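You operate a simulated robot arm through the tools that you are given. There is no shell and no other tool. Be economical: measure what you need, move in short steps, check, and stop when the job is done.

Carry out the task below with a simulated robot arm. There is one attempt and no reset: what you move stays moved.

JOB
Stop the mixer, empty it into the red tub and lock it off.
Fine: by the yellow lever; then wipe the flour off its lid with the sponge; sponge back. What is to be rubbed or washed off counts as gone when no trace of it is left.

Only the result counts: the job must be done as asked and must still hold three seconds after the hand-in. Knocking over, shifting, dropping, spilling or breaking anything else fails it. A push-on lid holds only when it is set on centred and level and pressed home; a screw cap is set on level and turned clockwise until tight.

ROBOT AND FRAMES
A 6-joint arm with a fingered hand, on a carriage that runs on a rail from [-0.657, -0.003] to [1.483, 0.008] (x, y) and turns from -1.536 to 4.259 rad about z. Base frame: it is fixed where the carriage stands at the start and does not move with it; the origin is on the floor, on the carriage's upright axis, x ahead of it, y to its left, z up. Lengths are in m, angles in rad, forces in N, time in s.
With the tool pointing down near the work surface it reaches from about 0.5 to 0.8 m from the robot's upright axis, wherever it stands. Its first joint turns from -2.897 to 2.897 rad. Places, roughly: black jog button of the mixer control box [0.7, 0.6, 0.8]; clear mixer lid [0.4, 0.8, 0.9]; green start button of the mixer control box [0.6, 0.6, 0.8]; paddle mixer [0.5, 0.8, 0.5]; red switch of the mixer control box [0.8, 0.5, 0.8]; yellow lever [0.3, 0.6, 0.7]. Payload 4 kg.
The TCP is the grasp point between the finger pads, 0.026 m short of the fingertips. In the tool frame z runs along the fingers and y along their closing line. The gripper opens to 0.132 m. The gripper's body begins 0.073 m behind the TCP. The gripper is a hand of 4 fingers: y runs from the thumb to the fingers, the wrist lies at [0, 0, -0.239] in the tool frame, and closing takes about 1.5 s.
Orientation is told as [roll, pitch, yaw] about the base's x, y, z axes, in that order, counted from this pose: with the fingers straight down and closing along the base's y, the tool's x points along the base's -x, its y along +y and its z along -z.

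CONTROLS
- The arm moves only by the tool nudge_tool. Its argument "moves" is text: rows parted by semicolons, each of 6 numbers parted by spaces: the shift along the base's x, y, z in m, then the turn, a rotation vector about the base's x, y, z in degrees. In form: dx dy dz wx wy wz; .... A call has 1 to 20 rows; each row shifts and turns the commanded pose from where the row before left it. "fingers" is the gripper command, from -1 (fully open) to 1 (shut), values between in proportion, set as the call begins (left out, the last holds). A row lasts 0.2 s, in which the tool goes at most 0.05 m and 0.15 rad; a call with a longer step from one row to the next is refused whole, and so is a gripper value outside its range. A pose out of reach is approached as far as the arm can. The call stops where the force on the tool passes 40 N (or 10 N more than at its start, if that is more) or the arm is blocked; 0.2 s more then pass. The fingers move at their own pace (about 0.045 m/s each) and stop on an object; they squeeze with about 29 N. The grip force told is the motor's: it shows also when the fingers shut on nothing. Time passes only in rows, and 0.2 s behind the last, so rows that do not move let the fingers close. The reply holds the time, the measured pose of the TCP, the force on the tool along the base axes, the opening and the grip force, in the units named above and with some noise, with the torque about the TCP (base axes, N m) and any sound that the robot's microphone picked up.
- Cameras (640 x 400 px; columns grow to the right, rows downward): "scene" is now at [0.3115, 0.1859, 1.3982]; the picture's right is [-0.06, -1.00, 0.00], its down [-0.36, 0.02, -0.93] and it looks along [0.93, -0.05, -0.36] (base axes); focal length 214 px, centre (320, 200). "wrist" rides on the gripper at [0.068, 0.002, -0.097] in the tool frame; the picture's right is [-0.03, 1.00, 0.00], its down [-0.82, -0.02, -0.58] and it looks along [-0.58, -0.01, 0.82] (tool axes); focal length 270 px, centre (320, 200). There is no depth. A picture from a camera that has moved, and an enlarged one, comes with that camera's place and axes in the base frame and with its lens. The place of the scene camera against the robot may be out by one fixed shift of up to 0.012 m in any direction.
- snapshot(camera): a new picture of that camera. The clock stands still meanwhile.
- move_column(by): slides the trunk up (or, below 0, down) by that many m; the arm and the scene camera ride with it, the base frame stays. It gives what a move gives, with no picture.
- base_move(legs): drives the robot by 1 to 6 legs, each [ahead, left, turn to the left] in m, m and rad, along the robot's own axes; the way and the turn of a leg run together, so that a leg with both is an arc; at most 1.5 m and 3.142 rad a leg. The arm and the cameras ride along, it lands a little off, and it stops where it bumps. It keeps to its track: a leg is cut to what the track allows. It gives what a move gives.
- move_fingers(finger1, finger2, finger3, thumb_bend): sets how far each is bent, from 0 (flat) to 1 (curled in); at 0.3 the hand is open as for a grip, at 0.7 the pads meet at the TCP. One left out holds its place. A second passes; each finger stops where it meets its share of the squeeze, and holds until it gets a number again. A gripper value or a shape takes the hand back. It gives what a move gives, with no picture; readings hold the bend of each and the force on the fingers (four entries, about 0 where the hand has none), thumb and palm.
- hand_shape(shape): the hand has 4 fingers and takes this shape, open, in about a second: jaw (thumb against the fingers, like two jaws); tri (thumb and two fingers); tip (a fingertip pinch); poke (one finger out to press); point (the index stretched); flat (the hand flat); cup (the hand cupped); fist (a fist). The gripper value then closes the fingers along that shape, each until it touches; the sizes above hold for jaw. It gives what a move gives, with no picture.
- turn_head(pan, tilt): turns the head with the scene camera to pan (to the left, within 2.496 rad either way) and tilt (down, from -0.506 to 1.204), counted from straight ahead of the robot. It gives what a move gives.
- zoom(camera, box): a new picture of the part [left, top, right, bottom] of that camera's present view, enlarged. The clock stands still meanwhile.
- sign_off(): hands the job in; it is judged then, once.

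Go step by step. Nothing tells you exact positions but the pictures and the camera data: compare them with the known pose of the tool, close in by small moves and look again before you grip or let go. The budget is 120 turns and 82 pictures, counting those below and the enlarged ones. Unless the task says otherwise, let go and move clear before handing in, and close with one line.

The tools are called after "Emit:" as a command line: name --argument value ..., lists and objects as JSON in quotes. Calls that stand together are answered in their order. nudge_tool: Moves the arm, as the interface text tells. Its arguments: {"type":"object","properties":{"moves":{"type":"string"},"fingers":{"type":"number"}},"required":["moves"]} The other tools are called the same way: move_column (by) slides the trunk up or down; hand_shape (shape) gives the hand a shape; move_fingers (finger1, finger2, finger3, thumb_bend) moves the fingers one by one; base_move (legs) drives the base; turn_head (pan, tilt) turns the head that bears the scene camera; snapshot (camera) takes a picture; zoom (camera, box) takes an enlarged picture of a part of a camera's view; sign_off () hands the job in.

At the start:

```text
time: 0.0
ee_pos: [0.5788, 0.4762, 1.1852]
tool_rot: [-0.003, 0.002, -0.007]
wrist_force: [-0.1, 1.1, 0.4]
moment: [-0.03, 0.01, -0.04]
opening: 0.1319
grip_force: 0.0
shape: jaw
bend: [0.3, 0.3, 0.3, 0.3]
finger forces: [0.1, 0.0, 0.0, 0.0, 0.1, 0.0]
trunk travel left (down, up): [-0.375, 0.253]
robot x, y, heading: [-0.0002, 0.0008, -0.0]
head pan, tilt: [2.499, 1.201]
```

scene: 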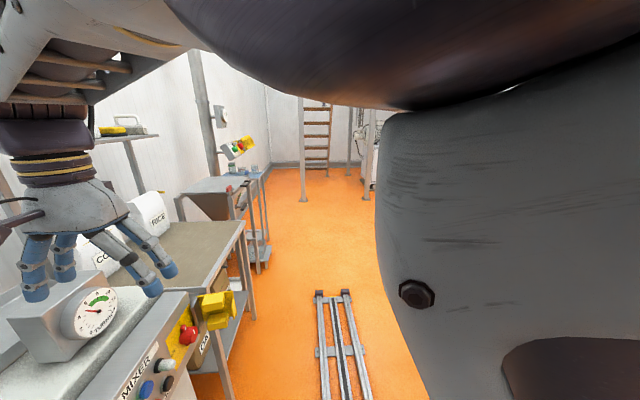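
wrist: 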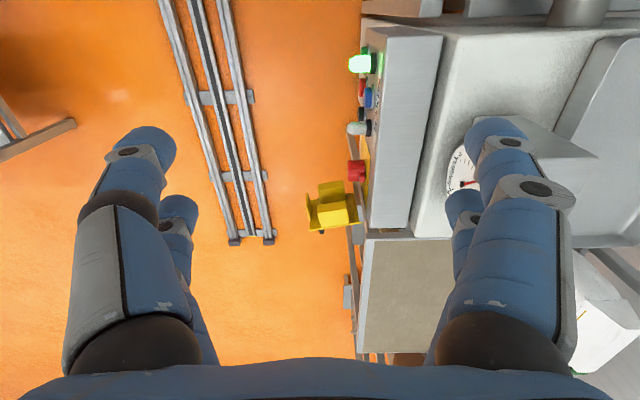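

The mixer stands to the robot's left with its control box on the front. I turn the head left to look at it.

Emit:
turn_head --pan 1.1 --tilt 0.6

Emit:
snapshot --camera "scene"

```text
time: 1.5
ee_pos: [0.5851, 0.4732, 1.1812]
tool_rot: [-0.008, 0.006, -0.016]
wrist_force: [-1.1, -0.5, -0.4]
moment: [-0.02, -0.02, 0.01]
opening: 0.1317
grip_force: 0.1
shape: jaw
bend: [0.3, 0.3, 0.3, 0.3]
finger forces: [0.0, 0.0, 0.0, 0.0, 0.1, 0.0]
trunk travel left (down, up): [-0.375, 0.253]
robot x, y, heading: [-0.0009, -0.0017, 0.0]
head pan, tilt: [1.1, 0.6]
```

```text
79 pictures are left
camera scene: at [0.3078, 0.1977, 1.3799], right [0.07, -1.0, 0.0], down [-0.53, -0.04, -0.84], along [0.84, 0.06, -0.54], focal length 214 px, centre (320, 200)
```

scene: 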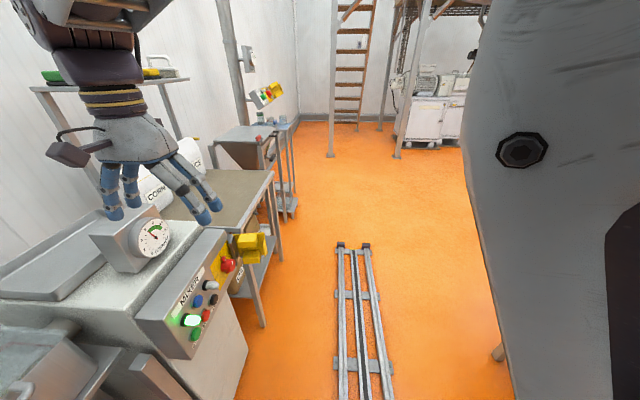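

The picture's heading doesn't match the told pan, so I test another setting.

Emit:
turn_head --pan 2.2 --tilt 0.7

Emit:
snapshot --camera "scene"

```text
time: 2.9
ee_pos: [0.5859, 0.4731, 1.1802]
tool_rot: [-0.01, 0.007, -0.016]
wrist_force: [-0.6, -0.7, 0.4]
moment: [0.0, 0.02, 0.01]
opening: 0.1316
grip_force: 0.0
shape: jaw
bend: [0.3, 0.3, 0.3, 0.3]
finger forces: [0.0, 0.0, 0.0, 0.1, 0.0, 0.0]
trunk travel left (down, up): [-0.375, 0.253]
robot x, y, heading: [0.0019, 0.0002, 0.002]
head pan, tilt: [2.201, 0.7]
```

```text
78 pictures are left
camera scene: at [0.3078, 0.1982, 1.3797], right [0.08, -1.0, 0.0], down [-0.53, -0.04, -0.84], along [0.84, 0.07, -0.54], focal length 214 px, centre (320, 200)
```

scene: 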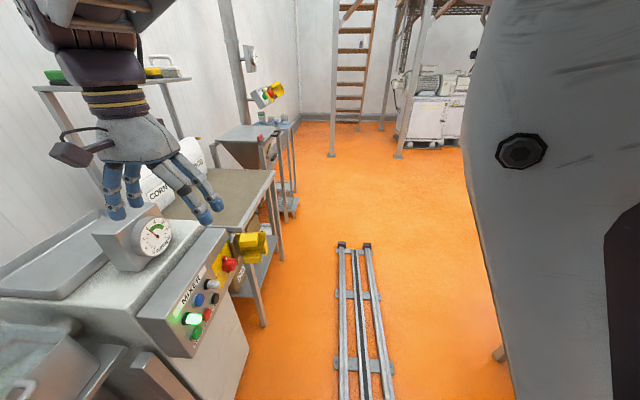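

The view hardly changed, so the head may be blocked. I try a very different setting.

Emit:
turn_head --pan -1.0 --tilt 0.3

Emit:
snapshot --camera "scene"

```text
time: 5.6
ee_pos: [0.58, 0.476, 1.1858]
tool_rot: [-0.001, 0.003, -0.007]
wrist_force: [0.9, -0.1, 0.2]
moment: [0.0, 0.01, 0.0]
opening: 0.132
grip_force: 0.1
shape: jaw
bend: [0.3, 0.3, 0.3, 0.3]
finger forces: [0.0, 0.1, 0.0, 0.1, 0.0, 0.1]
trunk travel left (down, up): [-0.375, 0.253]
robot x, y, heading: [-0.0034, -0.001, -0.001]
head pan, tilt: [-1.0, 0.3]
```

```text
77 pictures are left
camera scene: at [0.2832, 0.1236, 1.404], right [-0.72, -0.69, 0.0], down [-0.21, 0.22, -0.95], along [0.66, -0.69, -0.3], focal length 214 px, centre (320, 200)
```

scene: 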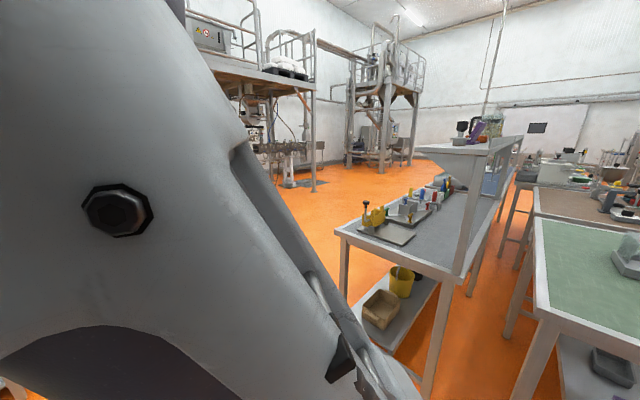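

The head gets blocked by the arm on its left turn. I raise the trunk for clearance and swing the head back to look left as far as it goes.

Emit:
move_column --by 0.2

Emit:
turn_head --pan 0.3 --tilt 0.9

Emit:
snapshot --camera "scene"

Emit:
snapshot --camera "wrist"

```text
time: 7.8
ee_pos: [0.5806, 0.4765, 1.3845]
tool_rot: [-0.003, 0.001, -0.005]
wrist_force: [-0.4, -0.8, -0.2]
moment: [-0.02, -0.02, 0.0]
opening: 0.132
grip_force: 0.1
shape: jaw
bend: [0.3, 0.3, 0.3, 0.3]
finger forces: [0.0, 0.1, 0.1, 0.0, 0.1, 0.0]
trunk travel left (down, up): [-0.575, 0.053]
robot x, y, heading: [0.0008, -0.0049, -0.003]
head pan, tilt: [-1.0, 0.3]
```

```text
time: 9.2
ee_pos: [0.5786, 0.4764, 1.3853]
tool_rot: [-0.003, 0.002, -0.006]
wrist_force: [-0.2, -0.2, 0.0]
moment: [0.01, -0.03, 0.03]
opening: 0.1322
grip_force: 0.1
shape: jaw
bend: [0.3, 0.3, 0.3, 0.3]
finger forces: [0.0, 0.0, 0.1, 0.0, 0.0, 0.1]
trunk travel left (down, up): [-0.575, 0.053]
robot x, y, heading: [0.001, 0.0031, -0.0]
head pan, tilt: [0.3, 0.901]
```

```text
76 pictures are left
camera scene: at [0.1615, 0.2133, 1.5531], right [0.29, -0.96, 0.0], down [-0.75, -0.23, -0.62], along [0.59, 0.18, -0.78], focal length 214 px, centre (320, 200)
```

scene: 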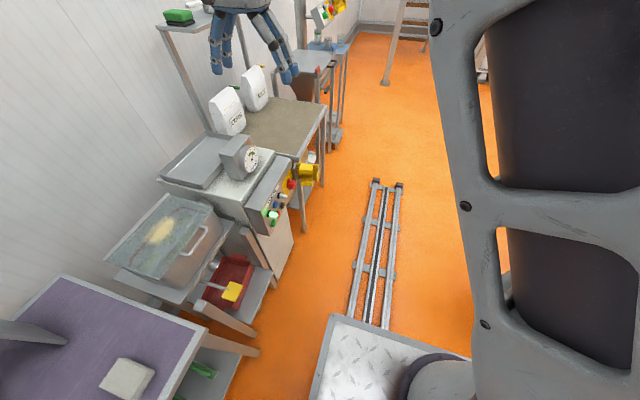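

```text
75 pictures are left
camera wrist: at [0.5118, 0.4801, 1.4826], right [0.03, 1.0, 0.0], down [0.82, -0.02, 0.58], along [0.58, -0.02, -0.82], focal length 270 px, centre (320, 200)
```

wrist: 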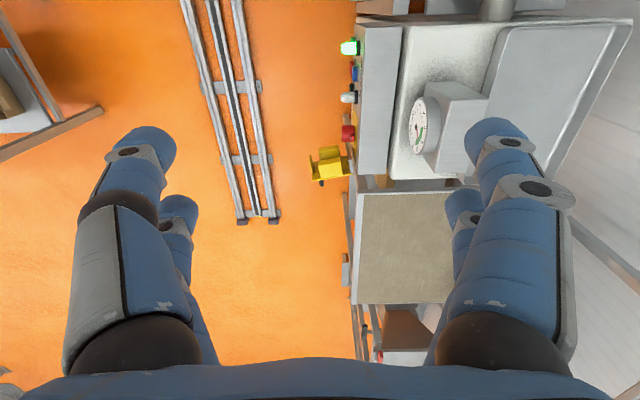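

The raised head shows the mixer, bowl with floury lid, yellow lever and red tub. I zoom in on the parts.

Emit:
zoom --camera "scene" --box '[80, 170, 300, 320]'

Emit:
zoom --camera "scene" --box '[220, 130, 350, 230]'

Emit:
turn_head --pan 0.8 --tilt 0.6

Emit:
snapshot --camera "scene"

```text
2.67 times, centred on (190, 245) of scene
camera zoom: at [0.1615, 0.2133, 1.5531], right [0.29, -0.96, 0.0], down [-0.75, -0.23, -0.62], along [0.59, 0.18, -0.78], focal length 572 px, centre (667, 80)
```

zoom: 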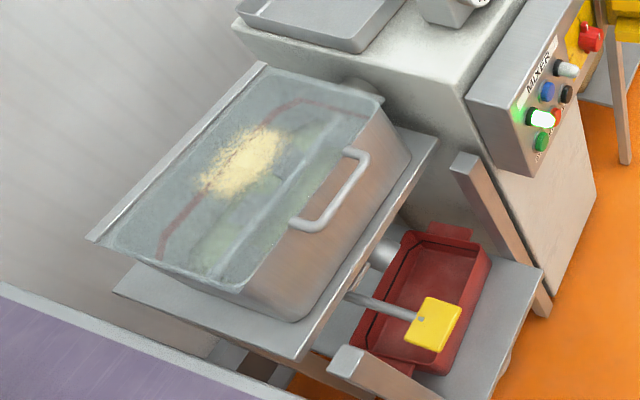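

```text
4.00 times, centred on (285, 180) of scene
camera zoom: at [0.1615, 0.2133, 1.5531], right [0.29, -0.96, 0.0], down [-0.75, -0.23, -0.62], along [0.59, 0.18, -0.78], focal length 858 px, centre (460, 280)
```

zoom: 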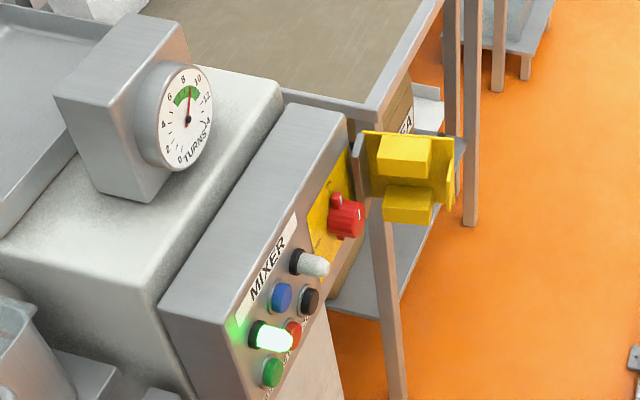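

```text
time: 10.2
ee_pos: [0.5787, 0.4755, 1.3841]
tool_rot: [-0.004, 0.001, -0.006]
wrist_force: [-0.7, -0.8, -0.4]
moment: [0.02, 0.04, 0.02]
opening: 0.1321
grip_force: 0.1
shape: jaw
bend: [0.3, 0.3, 0.3, 0.3]
finger forces: [0.1, 0.0, 0.0, 0.1, 0.0, 0.0]
trunk travel left (down, up): [-0.575, 0.053]
robot x, y, heading: [0.0026, -0.0011, -0.0]
head pan, tilt: [0.799, 0.6]
```

```text
72 pictures are left
camera scene: at [0.151, 0.2543, 1.5778], right [0.72, -0.7, 0.0], down [-0.39, -0.41, -0.82], along [0.58, 0.59, -0.57], focal length 214 px, centre (320, 200)
```

scene: 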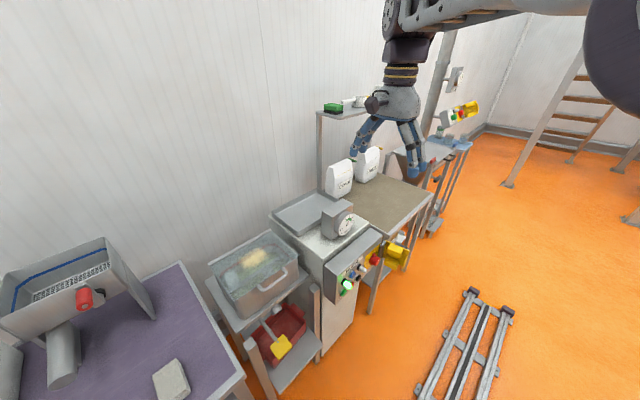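

There's a turns dial on the mixer with a green band; I check how the needle moves before doing anything.

Emit:
zoom --camera "scene" --box '[300, 190, 420, 300]'

Emit:
zoom --camera "scene" --box '[310, 80, 390, 150]'

```text
3.64 times, centred on (360, 245) of scene
camera zoom: at [0.151, 0.2543, 1.5778], right [0.72, -0.7, 0.0], down [-0.39, -0.41, -0.82], along [0.58, 0.59, -0.57], focal length 780 px, centre (174, 36)
```

zoom: 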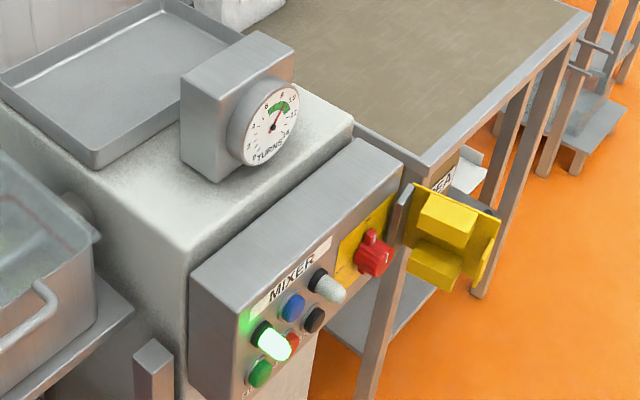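

```text
5.71 times, centred on (350, 115) of scene
camera zoom: at [0.151, 0.2543, 1.5778], right [0.72, -0.7, 0.0], down [-0.39, -0.41, -0.82], along [0.58, 0.59, -0.57], focal length 1226 px, centre (149, 686)
```

zoom: 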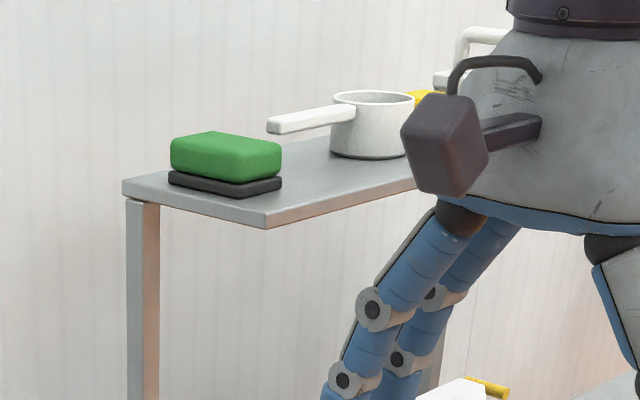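

The dial needle is climbing through the green band, so I should stop the mixer soon. I read the button labels (clock stands still).

Emit:
zoom --camera "scene" --box '[330, 250, 385, 300]'

Emit:
zoom --camera "wrist" --box '[300, 20, 450, 200]'

```text
8.00 times, centred on (358, 275) of scene
camera zoom: at [0.151, 0.2543, 1.5778], right [0.72, -0.7, 0.0], down [-0.39, -0.41, -0.82], along [0.58, 0.59, -0.57], focal length 1716 px, centre (20, -400)
```

zoom: 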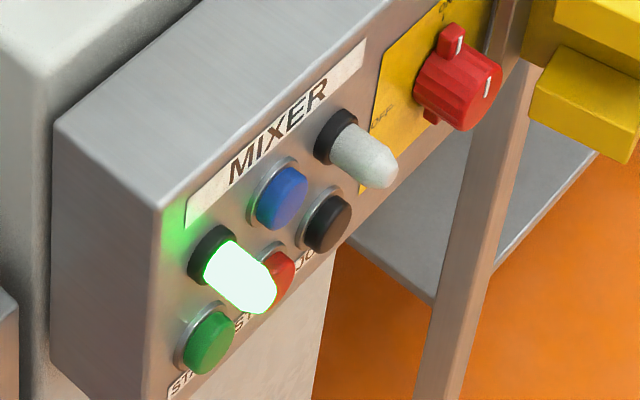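

```text
2.22 times, centred on (375, 110) of wrist
camera zoom: at [0.5118, 0.4801, 1.4826], right [0.03, 1.0, 0.0], down [0.82, -0.02, 0.58], along [0.58, -0.02, -0.82], focal length 601 px, centre (198, 400)
```

zoom: 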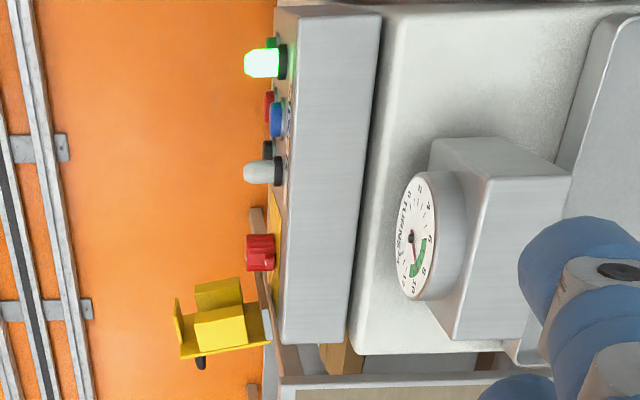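

The red STOP button sits at about [0.628, 0.548, 0.785], facing -y. I shape the hand to poke and check where the fingertip is.

Emit:
hand_shape --shape "poke"

Emit:
snapshot --camera "wrist"

Emit:
snapshot --camera "scene"

Emit:
zoom --camera "scene" --box '[330, 205, 365, 240]'

```text
time: 11.1
ee_pos: [0.5791, 0.4755, 1.385]
tool_rot: [-0.002, 0.001, -0.005]
wrist_force: [0.5, 0.1, 0.0]
moment: [-0.03, 0.03, -0.01]
opening: 0.0
grip_force: 0.0
shape: poke
bend: [1.0, 1.0, 1.0, 0.34]
finger forces: [0.1, 0.0, 0.0, 0.0, 0.0, 0.0]
trunk travel left (down, up): [-0.575, 0.053]
robot x, y, heading: [-0.0019, -0.0033, 0.002]
head pan, tilt: [0.799, 0.6]
```

```text
67 pictures are left
camera wrist: at [0.5118, 0.4801, 1.4826], right [0.03, 1.0, 0.0], down [0.82, -0.02, 0.58], along [0.58, -0.02, -0.82], focal length 270 px, centre (320, 200)
```

wrist: 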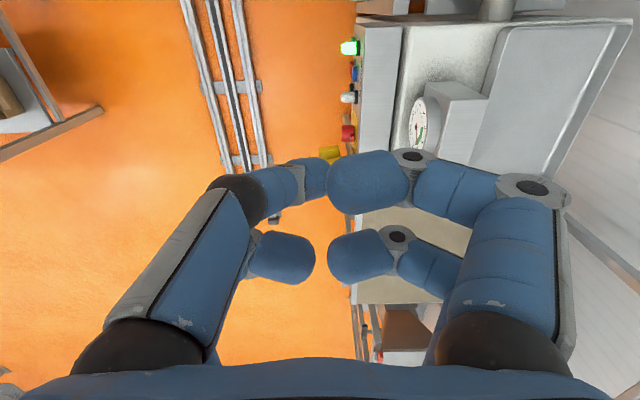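

```text
66 pictures are left
camera scene: at [0.1509, 0.2544, 1.5778], right [0.72, -0.7, 0.0], down [-0.39, -0.41, -0.83], along [0.58, 0.59, -0.56], focal length 214 px, centre (320, 200)
```

scene: 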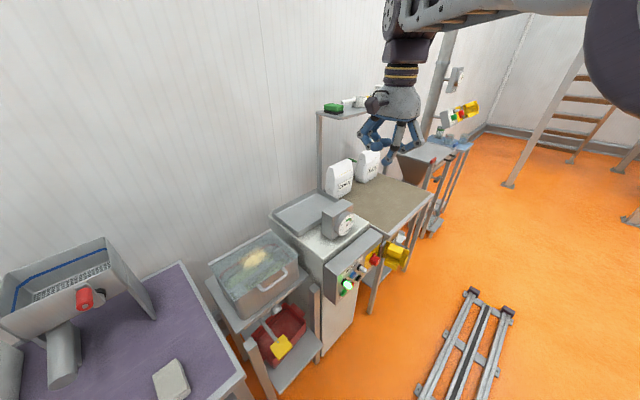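

```text
11.43 times, centred on (348, 222) of scene
camera zoom: at [0.1509, 0.2544, 1.5778], right [0.72, -0.7, 0.0], down [-0.39, -0.41, -0.83], along [0.58, 0.59, -0.56], focal length 2451 px, centre (6, -57)
```

zoom: 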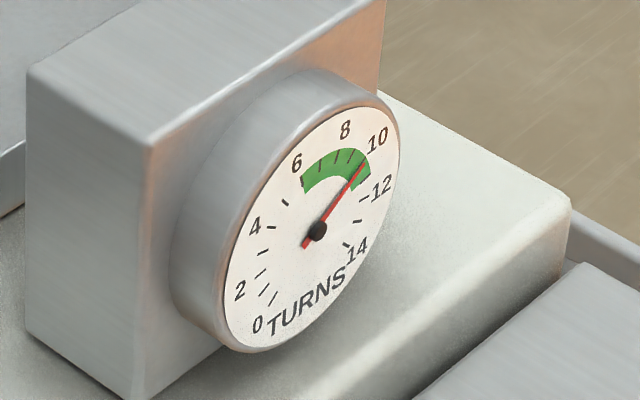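

The needle is near the end of the green band. I look closely at the hand to see which finger is out, then go to the button.

Emit:
zoom --camera "scene" --box '[340, 60, 450, 180]'

```text
3.33 times, centred on (395, 120) of scene
camera zoom: at [0.1509, 0.2544, 1.5778], right [0.72, -0.7, 0.0], down [-0.39, -0.41, -0.83], along [0.58, 0.59, -0.56], focal length 715 px, centre (70, 467)
```

zoom: 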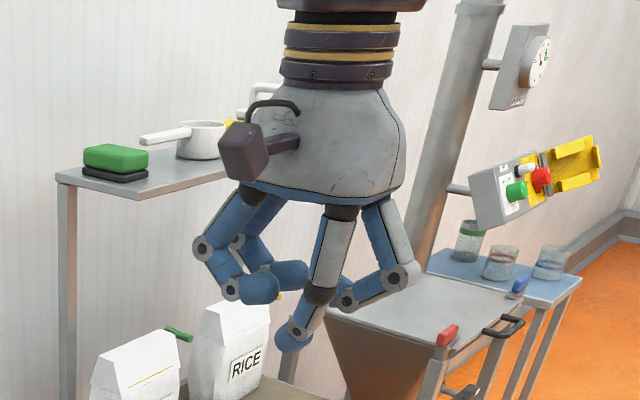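

The extended finger's tip lies about on the TCP axis. I turn the hand to point at +y and descend to in front of the STOP button.

Emit:
nudge_tool --moves "0.0038 -0.003 -0.0462 6.923 0 0;0.0038 -0.003 -0.0462 6.923 0 0;0.0038 -0.003 -0.0462 6.923 0 0;0.0038 -0.003 -0.0462 6.923 0 0;0.0038 -0.003 -0.0462 6.923 0 0;0.0038 -0.003 -0.0462 6.923 0 0;0.0038 -0.003 -0.0462 6.923 0 0;0.0038 -0.003 -0.0462 6.923 0 0;0.0038 -0.003 -0.0462 6.923 0 0;0.0038 -0.003 -0.0462 6.923 0 0;0.0038 -0.003 -0.0462 6.923 0 0;0.0038 -0.003 -0.0462 6.923 0 0;0.0038 -0.003 -0.0462 6.923 0 0"

Emit:
snapshot --camera "wrist"

Emit:
snapshot --camera "scene"

```text
time: 13.9
ee_pos: [0.6347, 0.4417, 0.7841]
tool_rot: [1.57, 0.004, 0.001]
wrist_force: [0.7, -0.6, 0.3]
moment: [-0.04, -0.01, -0.01]
opening: 0.0
grip_force: 0.1
shape: poke
bend: [1.0, 1.0, 1.0, 0.34]
finger forces: [0.0, 0.1, 0.0, 0.0, 0.1, 0.0]
out of reach, approached as far as the arm can: row 11, 12
trunk travel left (down, up): [-0.575, 0.053]
robot x, y, heading: [0.0002, 0.0005, -0.002]
head pan, tilt: [0.799, 0.6]
```

```text
63 pictures are left
camera wrist: at [0.567, 0.3465, 0.7878], right [0.03, 0.0, 1.0], down [0.82, -0.58, -0.02], along [0.58, 0.82, -0.02], focal length 270 px, centre (320, 200)
```

wrist: 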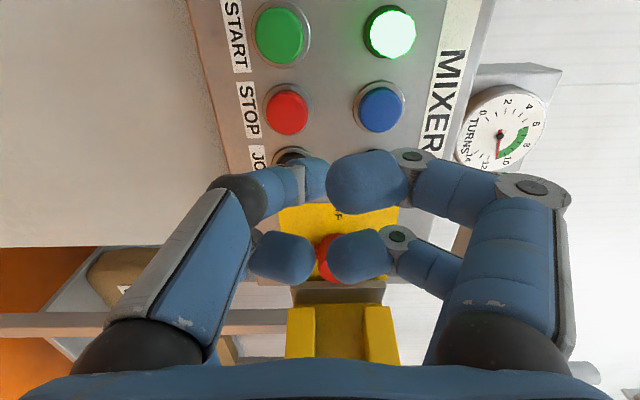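

```text
62 pictures are left
camera scene: at [0.1506, 0.2543, 1.5779], right [0.72, -0.7, 0.0], down [-0.39, -0.41, -0.83], along [0.58, 0.59, -0.56], focal length 214 px, centre (320, 200)
```

scene: 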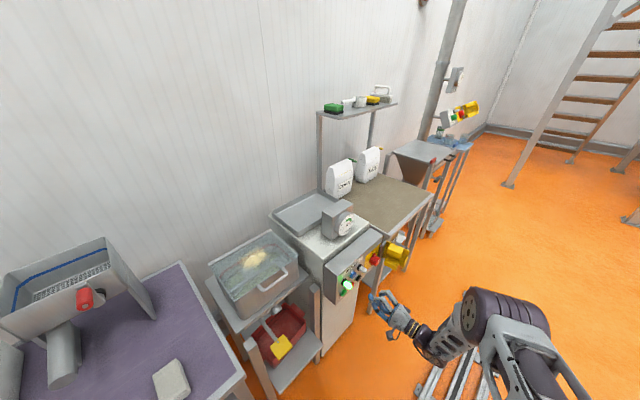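

STOP is at about [0.630, 0.552, 0.761]. I move in and press it gently.

Emit:
nudge_tool --moves "-0.002 0.04 -0.009 0 0 0;-0.002 0.04 -0.009 0 0 0;0 0.008 0 0 0 0;0 0.006 0 0 0 0;0 0.005 0 0 0 0"

Emit:
snapshot --camera "wrist"

```text
time: 14.9
ee_pos: [0.6347, 0.5269, 0.7629]
tool_rot: [1.559, 0.014, -0.009]
wrist_force: [0.9, -38.6, -0.5]
moment: [0.25, 0.0, 0.07]
opening: 0.0
grip_force: 0.2
shape: poke
bend: [1.0, 1.0, 1.0, 0.38]
finger forces: [0.0, 0.0, 0.1, 0.0, 40.7, 0.0]
trunk travel left (down, up): [-0.575, 0.053]
robot x, y, heading: [0.0001, -0.0023, -0.008]
head pan, tilt: [0.799, 0.6]
heard: click
stopped in row 5: the force on the tool passed its limit at 43 N (the readings are from after the stop); the commanded pose is now the measured one
```

```text
61 pictures are left
camera wrist: at [0.5661, 0.4322, 0.7674], right [0.04, 0.01, 1.0], down [0.81, -0.58, -0.03], along [0.58, 0.81, -0.03], focal length 270 px, centre (320, 200)
```

wrist: 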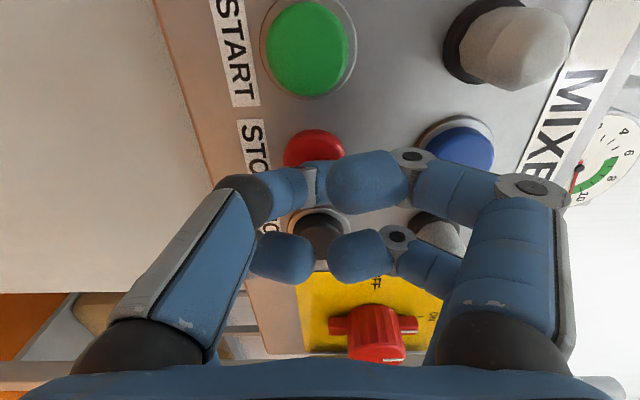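

A click was heard and the green run lamp is dark. I back away and look at the dial and switch.

Emit:
nudge_tool --moves "0 -0.03 0 0 0 0;0 -0.04 0 0 0 0;0 -0.04 0 0 0 0"

Emit:
snapshot --camera "wrist"

Emit:
zoom --camera "scene" --box '[200, 210, 420, 360]'

Emit:
zoom --camera "scene" --box '[330, 205, 365, 240]'

```text
time: 15.7
ee_pos: [0.6328, 0.4243, 0.7642]
tool_rot: [1.561, 0.011, 0.0]
wrist_force: [0.1, 0.3, -0.3]
moment: [-0.01, 0.0, -0.04]
opening: 0.0
grip_force: 0.0
shape: poke
bend: [1.0, 1.0, 1.0, 0.34]
finger forces: [0.0, 0.0, 0.1, 0.0, 0.0, 0.0]
trunk travel left (down, up): [-0.575, 0.053]
robot x, y, heading: [-0.0003, -0.0001, -0.005]
head pan, tilt: [0.799, 0.6]
```

```text
60 pictures are left
camera wrist: at [0.5645, 0.3283, 0.7679], right [0.04, 0.01, 1.0], down [0.82, -0.58, -0.02], along [0.58, 0.82, -0.03], focal length 270 px, centre (320, 200)
```

wrist: 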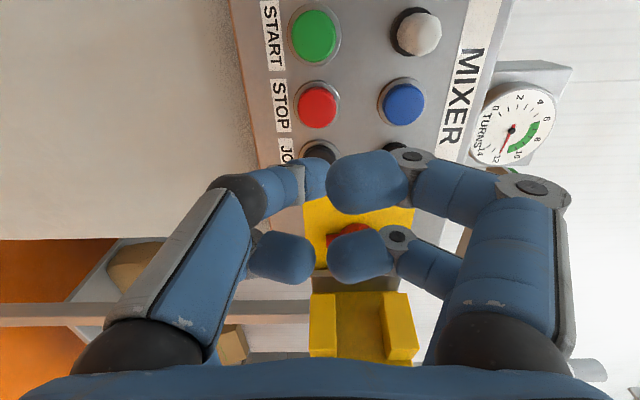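

```text
2.67 times, centred on (310, 285) of scene
camera zoom: at [0.1512, 0.2546, 1.5777], right [0.72, -0.7, 0.0], down [-0.39, -0.4, -0.82], along [0.58, 0.59, -0.57], focal length 572 px, centre (347, -27)
```

zoom: 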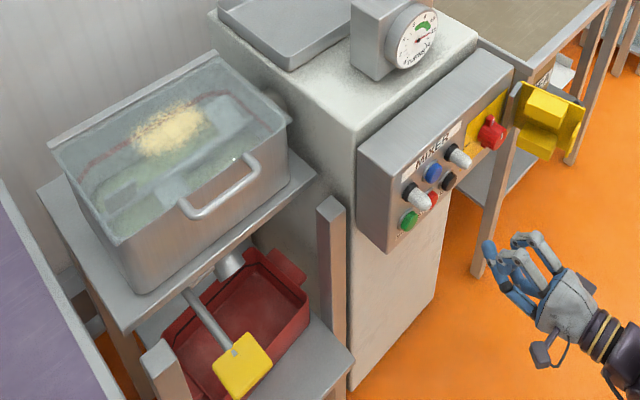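

```text
11.43 times, centred on (348, 222) of scene
camera zoom: at [0.1512, 0.2546, 1.5777], right [0.72, -0.7, 0.0], down [-0.39, -0.4, -0.82], along [0.58, 0.59, -0.57], focal length 2451 px, centre (6, -57)
```

zoom: 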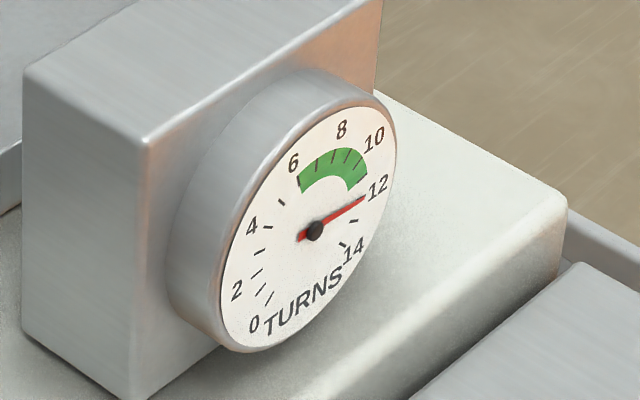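

The mixer is stopped (needle rests near 12). Now I look at the lever and tub more squarely.

Emit:
turn_head --pan 1.2 --tilt 0.9

Emit:
snapshot --camera "scene"

```text
time: 16.6
ee_pos: [0.6331, 0.4233, 0.764]
tool_rot: [1.562, 0.01, -0.002]
wrist_force: [0.4, -1.1, -0.4]
moment: [0.02, -0.01, 0.01]
opening: 0.0
grip_force: 0.0
shape: poke
bend: [1.0, 1.0, 1.0, 0.34]
finger forces: [0.1, 0.1, 0.1, 0.0, 0.0, 0.1]
trunk travel left (down, up): [-0.575, 0.053]
robot x, y, heading: [0.0018, -0.0, -0.002]
head pan, tilt: [1.201, 0.901]
```

```text
57 pictures are left
camera scene: at [0.1171, 0.2612, 1.5531], right [0.93, -0.36, 0.0], down [-0.29, -0.73, -0.62], along [0.23, 0.58, -0.78], focal length 214 px, centre (320, 200)
```

scene: 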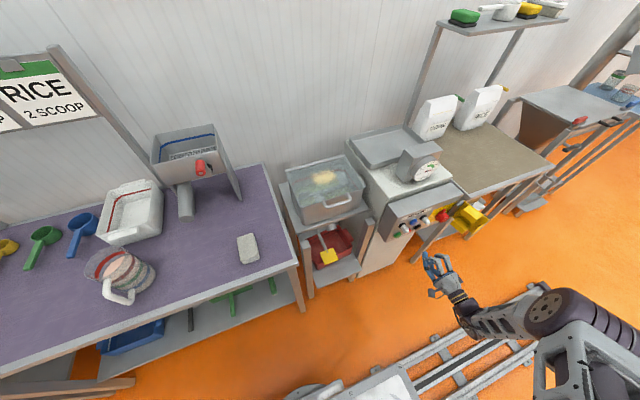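

I zoom on the lever area, the shelf, and the pale block on the purple table.

Emit:
zoom --camera "scene" --box '[270, 140, 390, 290]'

Emit:
zoom --camera "scene" --box '[430, 0, 590, 80]'

Emit:
zoom --camera "scene" --box '[200, 210, 300, 290]'

```text
2.67 times, centred on (330, 215) of scene
camera zoom: at [0.1171, 0.2612, 1.5531], right [0.93, -0.36, 0.0], down [-0.29, -0.73, -0.62], along [0.23, 0.58, -0.78], focal length 572 px, centre (293, 160)
```

zoom: 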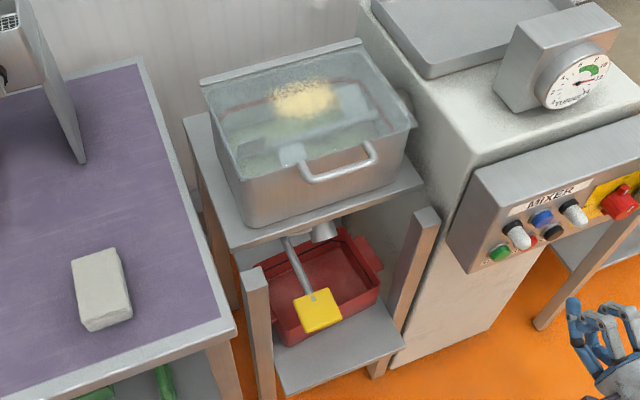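

```text
4.00 times, centred on (510, 40) of scene
camera zoom: at [0.1171, 0.2612, 1.5531], right [0.93, -0.36, 0.0], down [-0.29, -0.73, -0.62], along [0.23, 0.58, -0.78], focal length 858 px, centre (-440, 840)
```

zoom: 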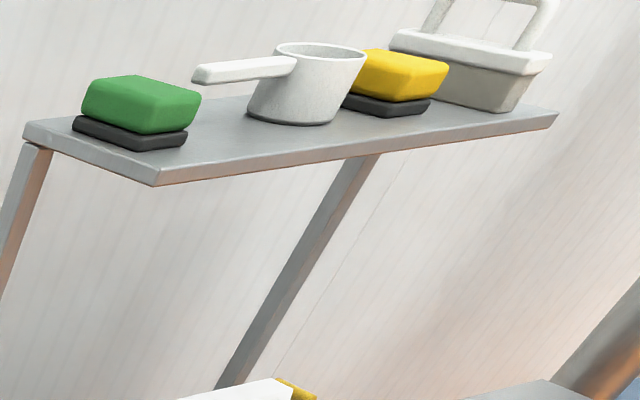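

```text
5.00 times, centred on (250, 250) of scene
camera zoom: at [0.1171, 0.2612, 1.5531], right [0.93, -0.36, 0.0], down [-0.29, -0.73, -0.62], along [0.23, 0.58, -0.78], focal length 1072 px, centre (670, -50)
```

zoom: 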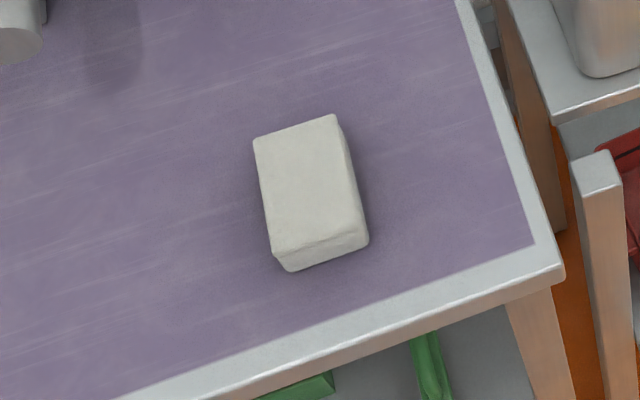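

The lever is a rod ending in a yellow plate near [0.289, 0.60, 0.70]. I drive the base back along the rail so the hand faces it, and look from the wrist.

Emit:
base_move --legs '[[-0.37, 0, 0]]'

Emit:
snapshot --camera "wrist"

Emit:
snapshot --camera "scene"

```text
time: 18.9
ee_pos: [0.27, 0.4224, 0.7639]
tool_rot: [1.563, 0.01, 0.001]
wrist_force: [-0.4, -0.8, -0.2]
moment: [-0.02, 0.0, 0.03]
opening: 0.0
grip_force: 0.1
shape: poke
bend: [1.0, 1.0, 1.0, 0.34]
finger forces: [0.0, 0.1, 0.0, 0.0, 0.1, 0.0]
trunk travel left (down, up): [-0.575, 0.053]
robot x, y, heading: [-0.3592, -0.0004, 0.003]
head pan, tilt: [1.201, 0.901]
```

```text
53 pictures are left
camera wrist: at [0.202, 0.3267, 0.7678], right [0.04, 0.01, 1.0], down [0.82, -0.58, -0.02], along [0.58, 0.82, -0.03], focal length 270 px, centre (320, 200)
```

wrist: 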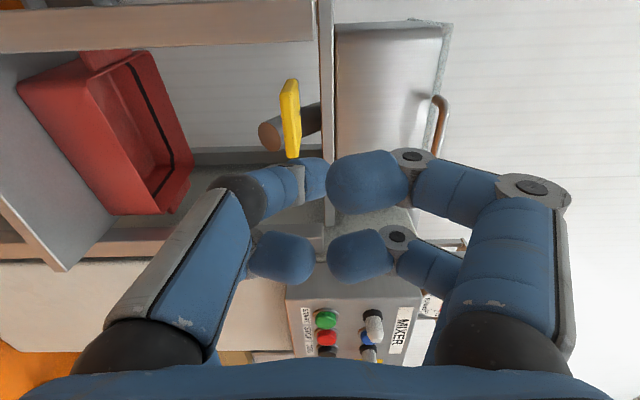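

```text
52 pictures are left
camera scene: at [-0.2456, 0.2594, 1.553], right [0.93, -0.36, 0.0], down [-0.28, -0.73, -0.62], along [0.23, 0.58, -0.78], focal length 214 px, centre (320, 200)
```

scene: 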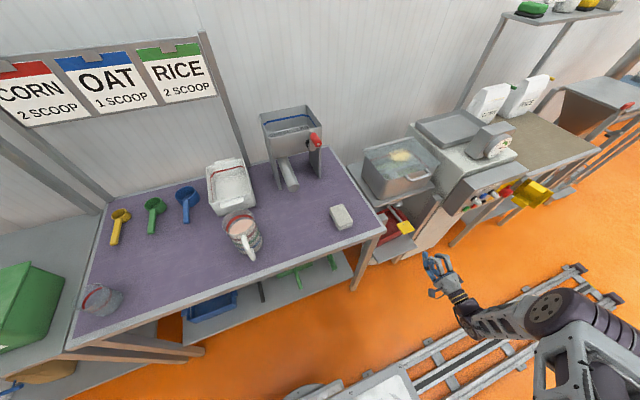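

The yellow plate is a horizontal handle around [0.288, 0.59, 0.735], on a rod beside the spout. I tilt the hand to point down-forward and come up above and in front of it.

Emit:
nudge_tool --moves "0.004 0.014 0.008 -8 0 0;0.004 0.014 0.008 -8 0 0;0.004 0.014 0.008 -8 0 0;0.004 0.014 0.008 -8 0 0;0.002 0.014 0.008 -8 0 0"

Emit:
snapshot --camera "wrist"

Emit:
zoom --camera "scene" --box '[340, 170, 480, 300]'

```text
time: 20.1
ee_pos: [0.2871, 0.4926, 0.8045]
tool_rot: [0.859, 0.011, -0.009]
wrist_force: [0.2, 0.0, 0.4]
moment: [-0.01, -0.03, 0.0]
opening: 0.0001
grip_force: 0.1
shape: poke
bend: [1.0, 1.0, 1.0, 0.34]
finger forces: [0.0, 0.0, 0.1, 0.0, 0.1, 0.1]
trunk travel left (down, up): [-0.575, 0.053]
robot x, y, heading: [-0.3587, -0.0009, -0.004]
head pan, tilt: [1.201, 0.901]
```

```text
51 pictures are left
camera wrist: at [0.2198, 0.4217, 0.8704], right [0.04, 0.65, 0.76], down [0.82, -0.46, 0.35], along [0.58, 0.61, -0.55], focal length 270 px, centre (320, 200)
```

wrist: 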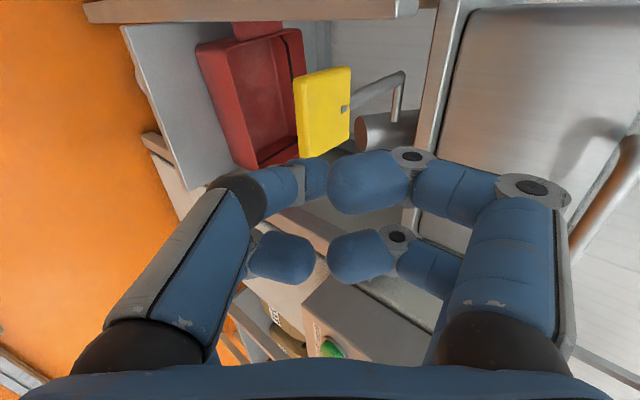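

```text
3.08 times, centred on (410, 235) of scene
camera zoom: at [-0.2455, 0.2592, 1.5531], right [0.93, -0.36, 0.0], down [-0.28, -0.73, -0.62], along [0.23, 0.58, -0.78], focal length 660 px, centre (43, 92)
```

zoom: 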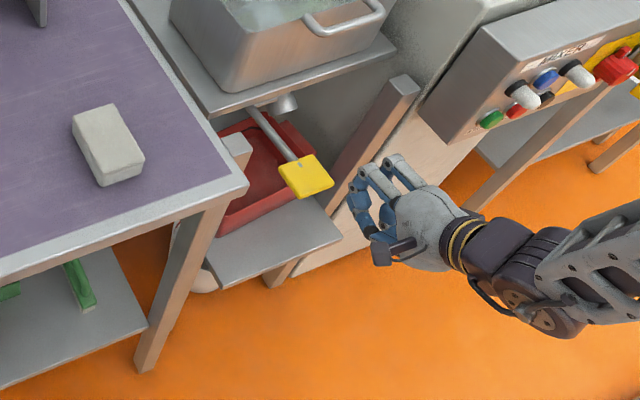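

The plate centre is at about [0.288, 0.589, 0.729], its crank pivoting about an x-axis near y 0.75. I put the fingertip on top and press it down along its arc.

Emit:
nudge_tool --moves "0 0.042 -0.014 0 0 0;0 0.042 -0.014 0 0 0;0 0 -0.01 0 0 0;0 0 -0.01 0 0 0;0 0.002 -0.015 0 0 0;0 0.003 -0.015 0 0 0;0 0.004 -0.015 0 0 0"

Emit:
snapshot --camera "wrist"

```text
time: 21.7
ee_pos: [0.2884, 0.5858, 0.7102]
tool_rot: [0.864, 0.007, -0.008]
wrist_force: [0.2, -2.0, 2.0]
moment: [0.0, 0.0, 0.03]
opening: 0.0
grip_force: 0.1
shape: poke
bend: [1.0, 1.0, 1.0, 0.35]
finger forces: [0.0, 0.0, 0.0, 0.0, 3.1, 0.1]
trunk travel left (down, up): [-0.575, 0.053]
robot x, y, heading: [-0.3606, 0.0001, -0.002]
head pan, tilt: [1.201, 0.901]
```

```text
49 pictures are left
camera wrist: at [0.2201, 0.5138, 0.7758], right [0.04, 0.65, 0.76], down [0.82, -0.46, 0.35], along [0.58, 0.61, -0.55], focal length 270 px, centre (320, 200)
```

wrist: 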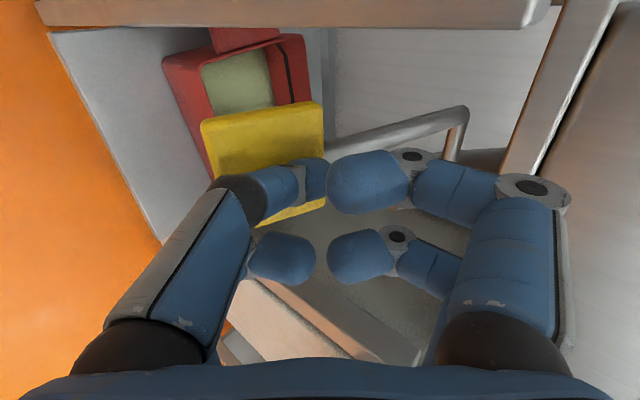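

The lever swings down and the batch is already running into the tub. I keep pressing along the arc.

Emit:
nudge_tool --moves "0 0.008 -0.018 0 0 0;0 0.010 -0.018 0 0 0;0 0.012 -0.016 0 0 0;0 0.014 -0.014 0 0 0;0 0.014 -0.012 0 0 0"

Emit:
snapshot --camera "wrist"

Emit:
zoom --camera "scene" --box '[340, 130, 480, 260]'

```text
time: 22.2
ee_pos: [0.2932, 0.5898, 0.7002]
tool_rot: [0.873, 0.004, -0.012]
wrist_force: [-6.7, -16.7, 26.7]
moment: [0.39, 0.15, 0.18]
opening: 0.0002
grip_force: 0.0
shape: poke
bend: [1.0, 1.0, 1.0, 0.4]
finger forces: [0.0, 0.0, 0.1, 0.1, 31.1, 0.1]
trunk travel left (down, up): [-0.575, 0.053]
robot x, y, heading: [-0.3614, -0.0017, -0.007]
head pan, tilt: [1.201, 0.901]
stopped in row 2: the force on the tool passed its limit at 44 N (the readings are from after the stop); the commanded pose is now the measured one
```

```text
48 pictures are left
camera wrist: at [0.2243, 0.5194, 0.7637], right [0.04, 0.64, 0.76], down [0.81, -0.46, 0.35], along [0.58, 0.61, -0.54], focal length 270 px, centre (320, 200)
```

wrist: 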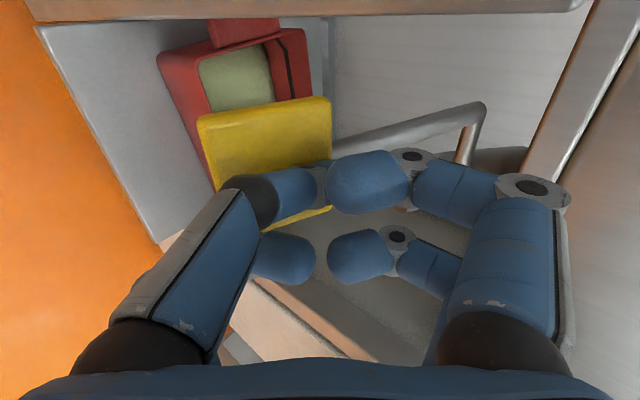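

```text
3.08 times, centred on (410, 195) of scene
camera zoom: at [-0.2464, 0.2579, 1.5536], right [0.93, -0.36, 0.0], down [-0.29, -0.73, -0.62], along [0.23, 0.58, -0.78], focal length 660 px, centre (43, 215)
```

zoom: 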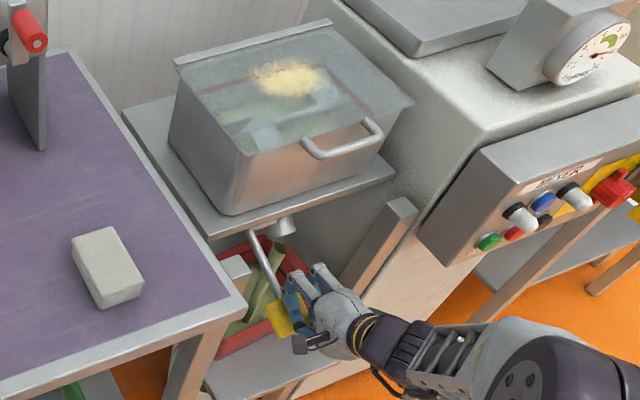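

The lever is at its stop and the batch flows into the tub. I hold it open and wait.

Emit:
nudge_tool --moves "0 0 0 0 0 0;0 0 0 0 0 0;0 0 0 0 0 0;0 0 0 0 0 0;0 0 0 0 0 0;0 0 0 0 0 0;0 0 0 0 0 0;0 0 0 0 0 0;0 0 0 0 0 0;0 0 0 0 0 0;0 0 0 0 0 0;0 0 0 0 0 0;0 0 0 0 0 0;0 0 0 0 0 0;0 0 0 0 0 0"

Emit:
zoom --camera "scene" --box '[340, 130, 480, 260]'

```text
time: 25.4
ee_pos: [0.2915, 0.5892, 0.6971]
tool_rot: [0.869, 0.004, -0.013]
wrist_force: [2.6, -12.5, 33.5]
moment: [0.6, 0.13, -0.01]
opening: 0.0
grip_force: 0.0
shape: poke
bend: [1.0, 1.0, 1.0, 0.4]
finger forces: [0.1, 0.1, 0.0, 0.1, 36.1, 0.1]
trunk travel left (down, up): [-0.575, 0.053]
robot x, y, heading: [-0.3647, -0.0005, -0.002]
head pan, tilt: [1.201, 0.901]
```

```text
3.08 times, centred on (410, 195) of scene
camera zoom: at [-0.2462, 0.2579, 1.5534], right [0.93, -0.36, 0.0], down [-0.29, -0.73, -0.62], along [0.23, 0.58, -0.78], focal length 660 px, centre (43, 215)
```

zoom: 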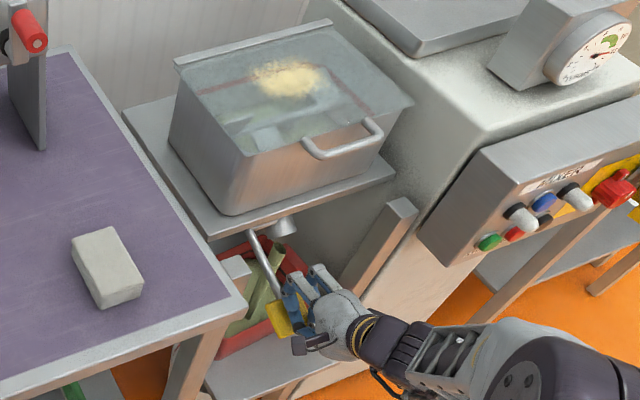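

Still flowing; I wait longer.

Emit:
nudge_tool --moves "0 0 0 0 0 0;0 0 0 0 0 0;0 0 0 0 0 0;0 0 0 0 0 0;0 0 0 0 0 0;0 0 0 0 0 0;0 0 0 0 0 0;0 0 0 0 0 0;0 0 0 0 0 0;0 0 0 0 0 0;0 0 0 0 0 0;0 0 0 0 0 0;0 0 0 0 0 0;0 0 0 0 0 0;0 0 0 0 0 0;0 0 0 0 0 0;0 0 0 0 0 0;0 0 0 0 0 0;0 0 0 0 0 0;0 0 0 0 0 0"

Emit:
zoom --camera "scene" --box '[340, 130, 480, 260]'

```text
time: 29.6
ee_pos: [0.2915, 0.5899, 0.6978]
tool_rot: [0.867, 0.004, -0.012]
wrist_force: [1.8, -13.8, 34.0]
moment: [0.63, 0.13, -0.01]
opening: 0.0001
grip_force: 0.1
shape: poke
bend: [1.0, 1.0, 1.0, 0.4]
finger forces: [0.0, 0.2, 0.0, 0.0, 36.5, 0.0]
trunk travel left (down, up): [-0.575, 0.053]
robot x, y, heading: [-0.3584, -0.0017, -0.002]
head pan, tilt: [1.201, 0.901]
```

```text
3.08 times, centred on (410, 195) of scene
camera zoom: at [-0.2462, 0.2579, 1.5534], right [0.93, -0.36, 0.0], down [-0.29, -0.73, -0.62], along [0.23, 0.58, -0.78], focal length 660 px, centre (43, 215)
```

zoom: 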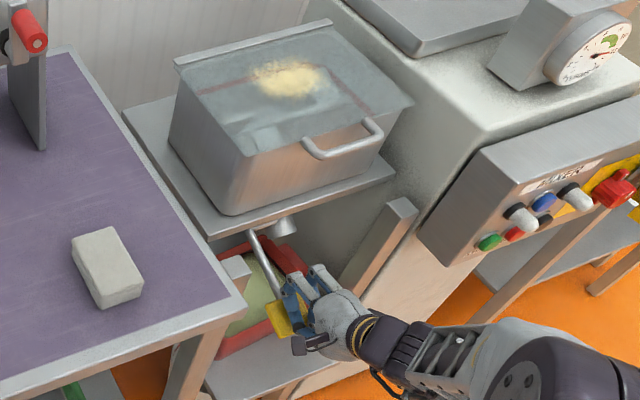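

The stream has ended. I check the bowl for leftovers.

Emit:
zoom --camera "scene" --box '[375, 130, 435, 180]'

Emit:
nudge_tool --moves "0 -0.01 0.01 0 0 0;0 -0.02 0.02 0 0 0;0 -0.03 0.03 0 0 0;0 -0.03 0.03 0 0 0;0 0 0 0 0 0;0 0 0 0 0 0"

Emit:
snapshot --camera "wrist"

```text
8.00 times, centred on (405, 155) of scene
camera zoom: at [-0.2462, 0.2579, 1.5534], right [0.93, -0.36, 0.0], down [-0.29, -0.73, -0.62], along [0.23, 0.58, -0.78], focal length 1716 px, centre (-360, 560)
```

zoom: 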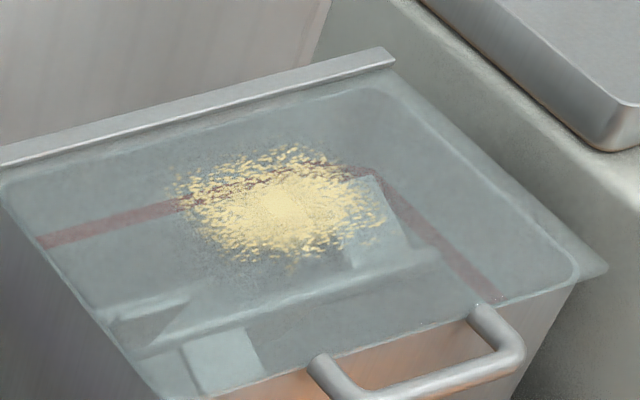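

```text
time: 31.0
ee_pos: [0.2923, 0.5012, 0.7869]
tool_rot: [0.866, 0.005, -0.011]
wrist_force: [0.2, 0.9, -0.1]
moment: [0.01, 0.04, 0.0]
opening: 0.0
grip_force: 0.1
shape: poke
bend: [1.0, 1.0, 1.0, 0.34]
finger forces: [0.0, 0.0, 0.0, 0.0, 0.1, 0.1]
trunk travel left (down, up): [-0.575, 0.053]
robot x, y, heading: [-0.3637, -0.0039, 0.0]
head pan, tilt: [1.201, 0.901]
```

```text
43 pictures are left
camera wrist: at [0.2238, 0.4309, 0.8507], right [0.04, 0.65, 0.76], down [0.81, -0.46, 0.35], along [0.58, 0.61, -0.54], focal length 270 px, centre (320, 200)
```

wrist: 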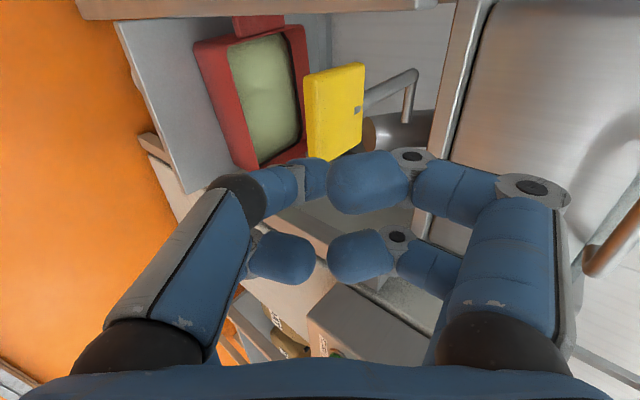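

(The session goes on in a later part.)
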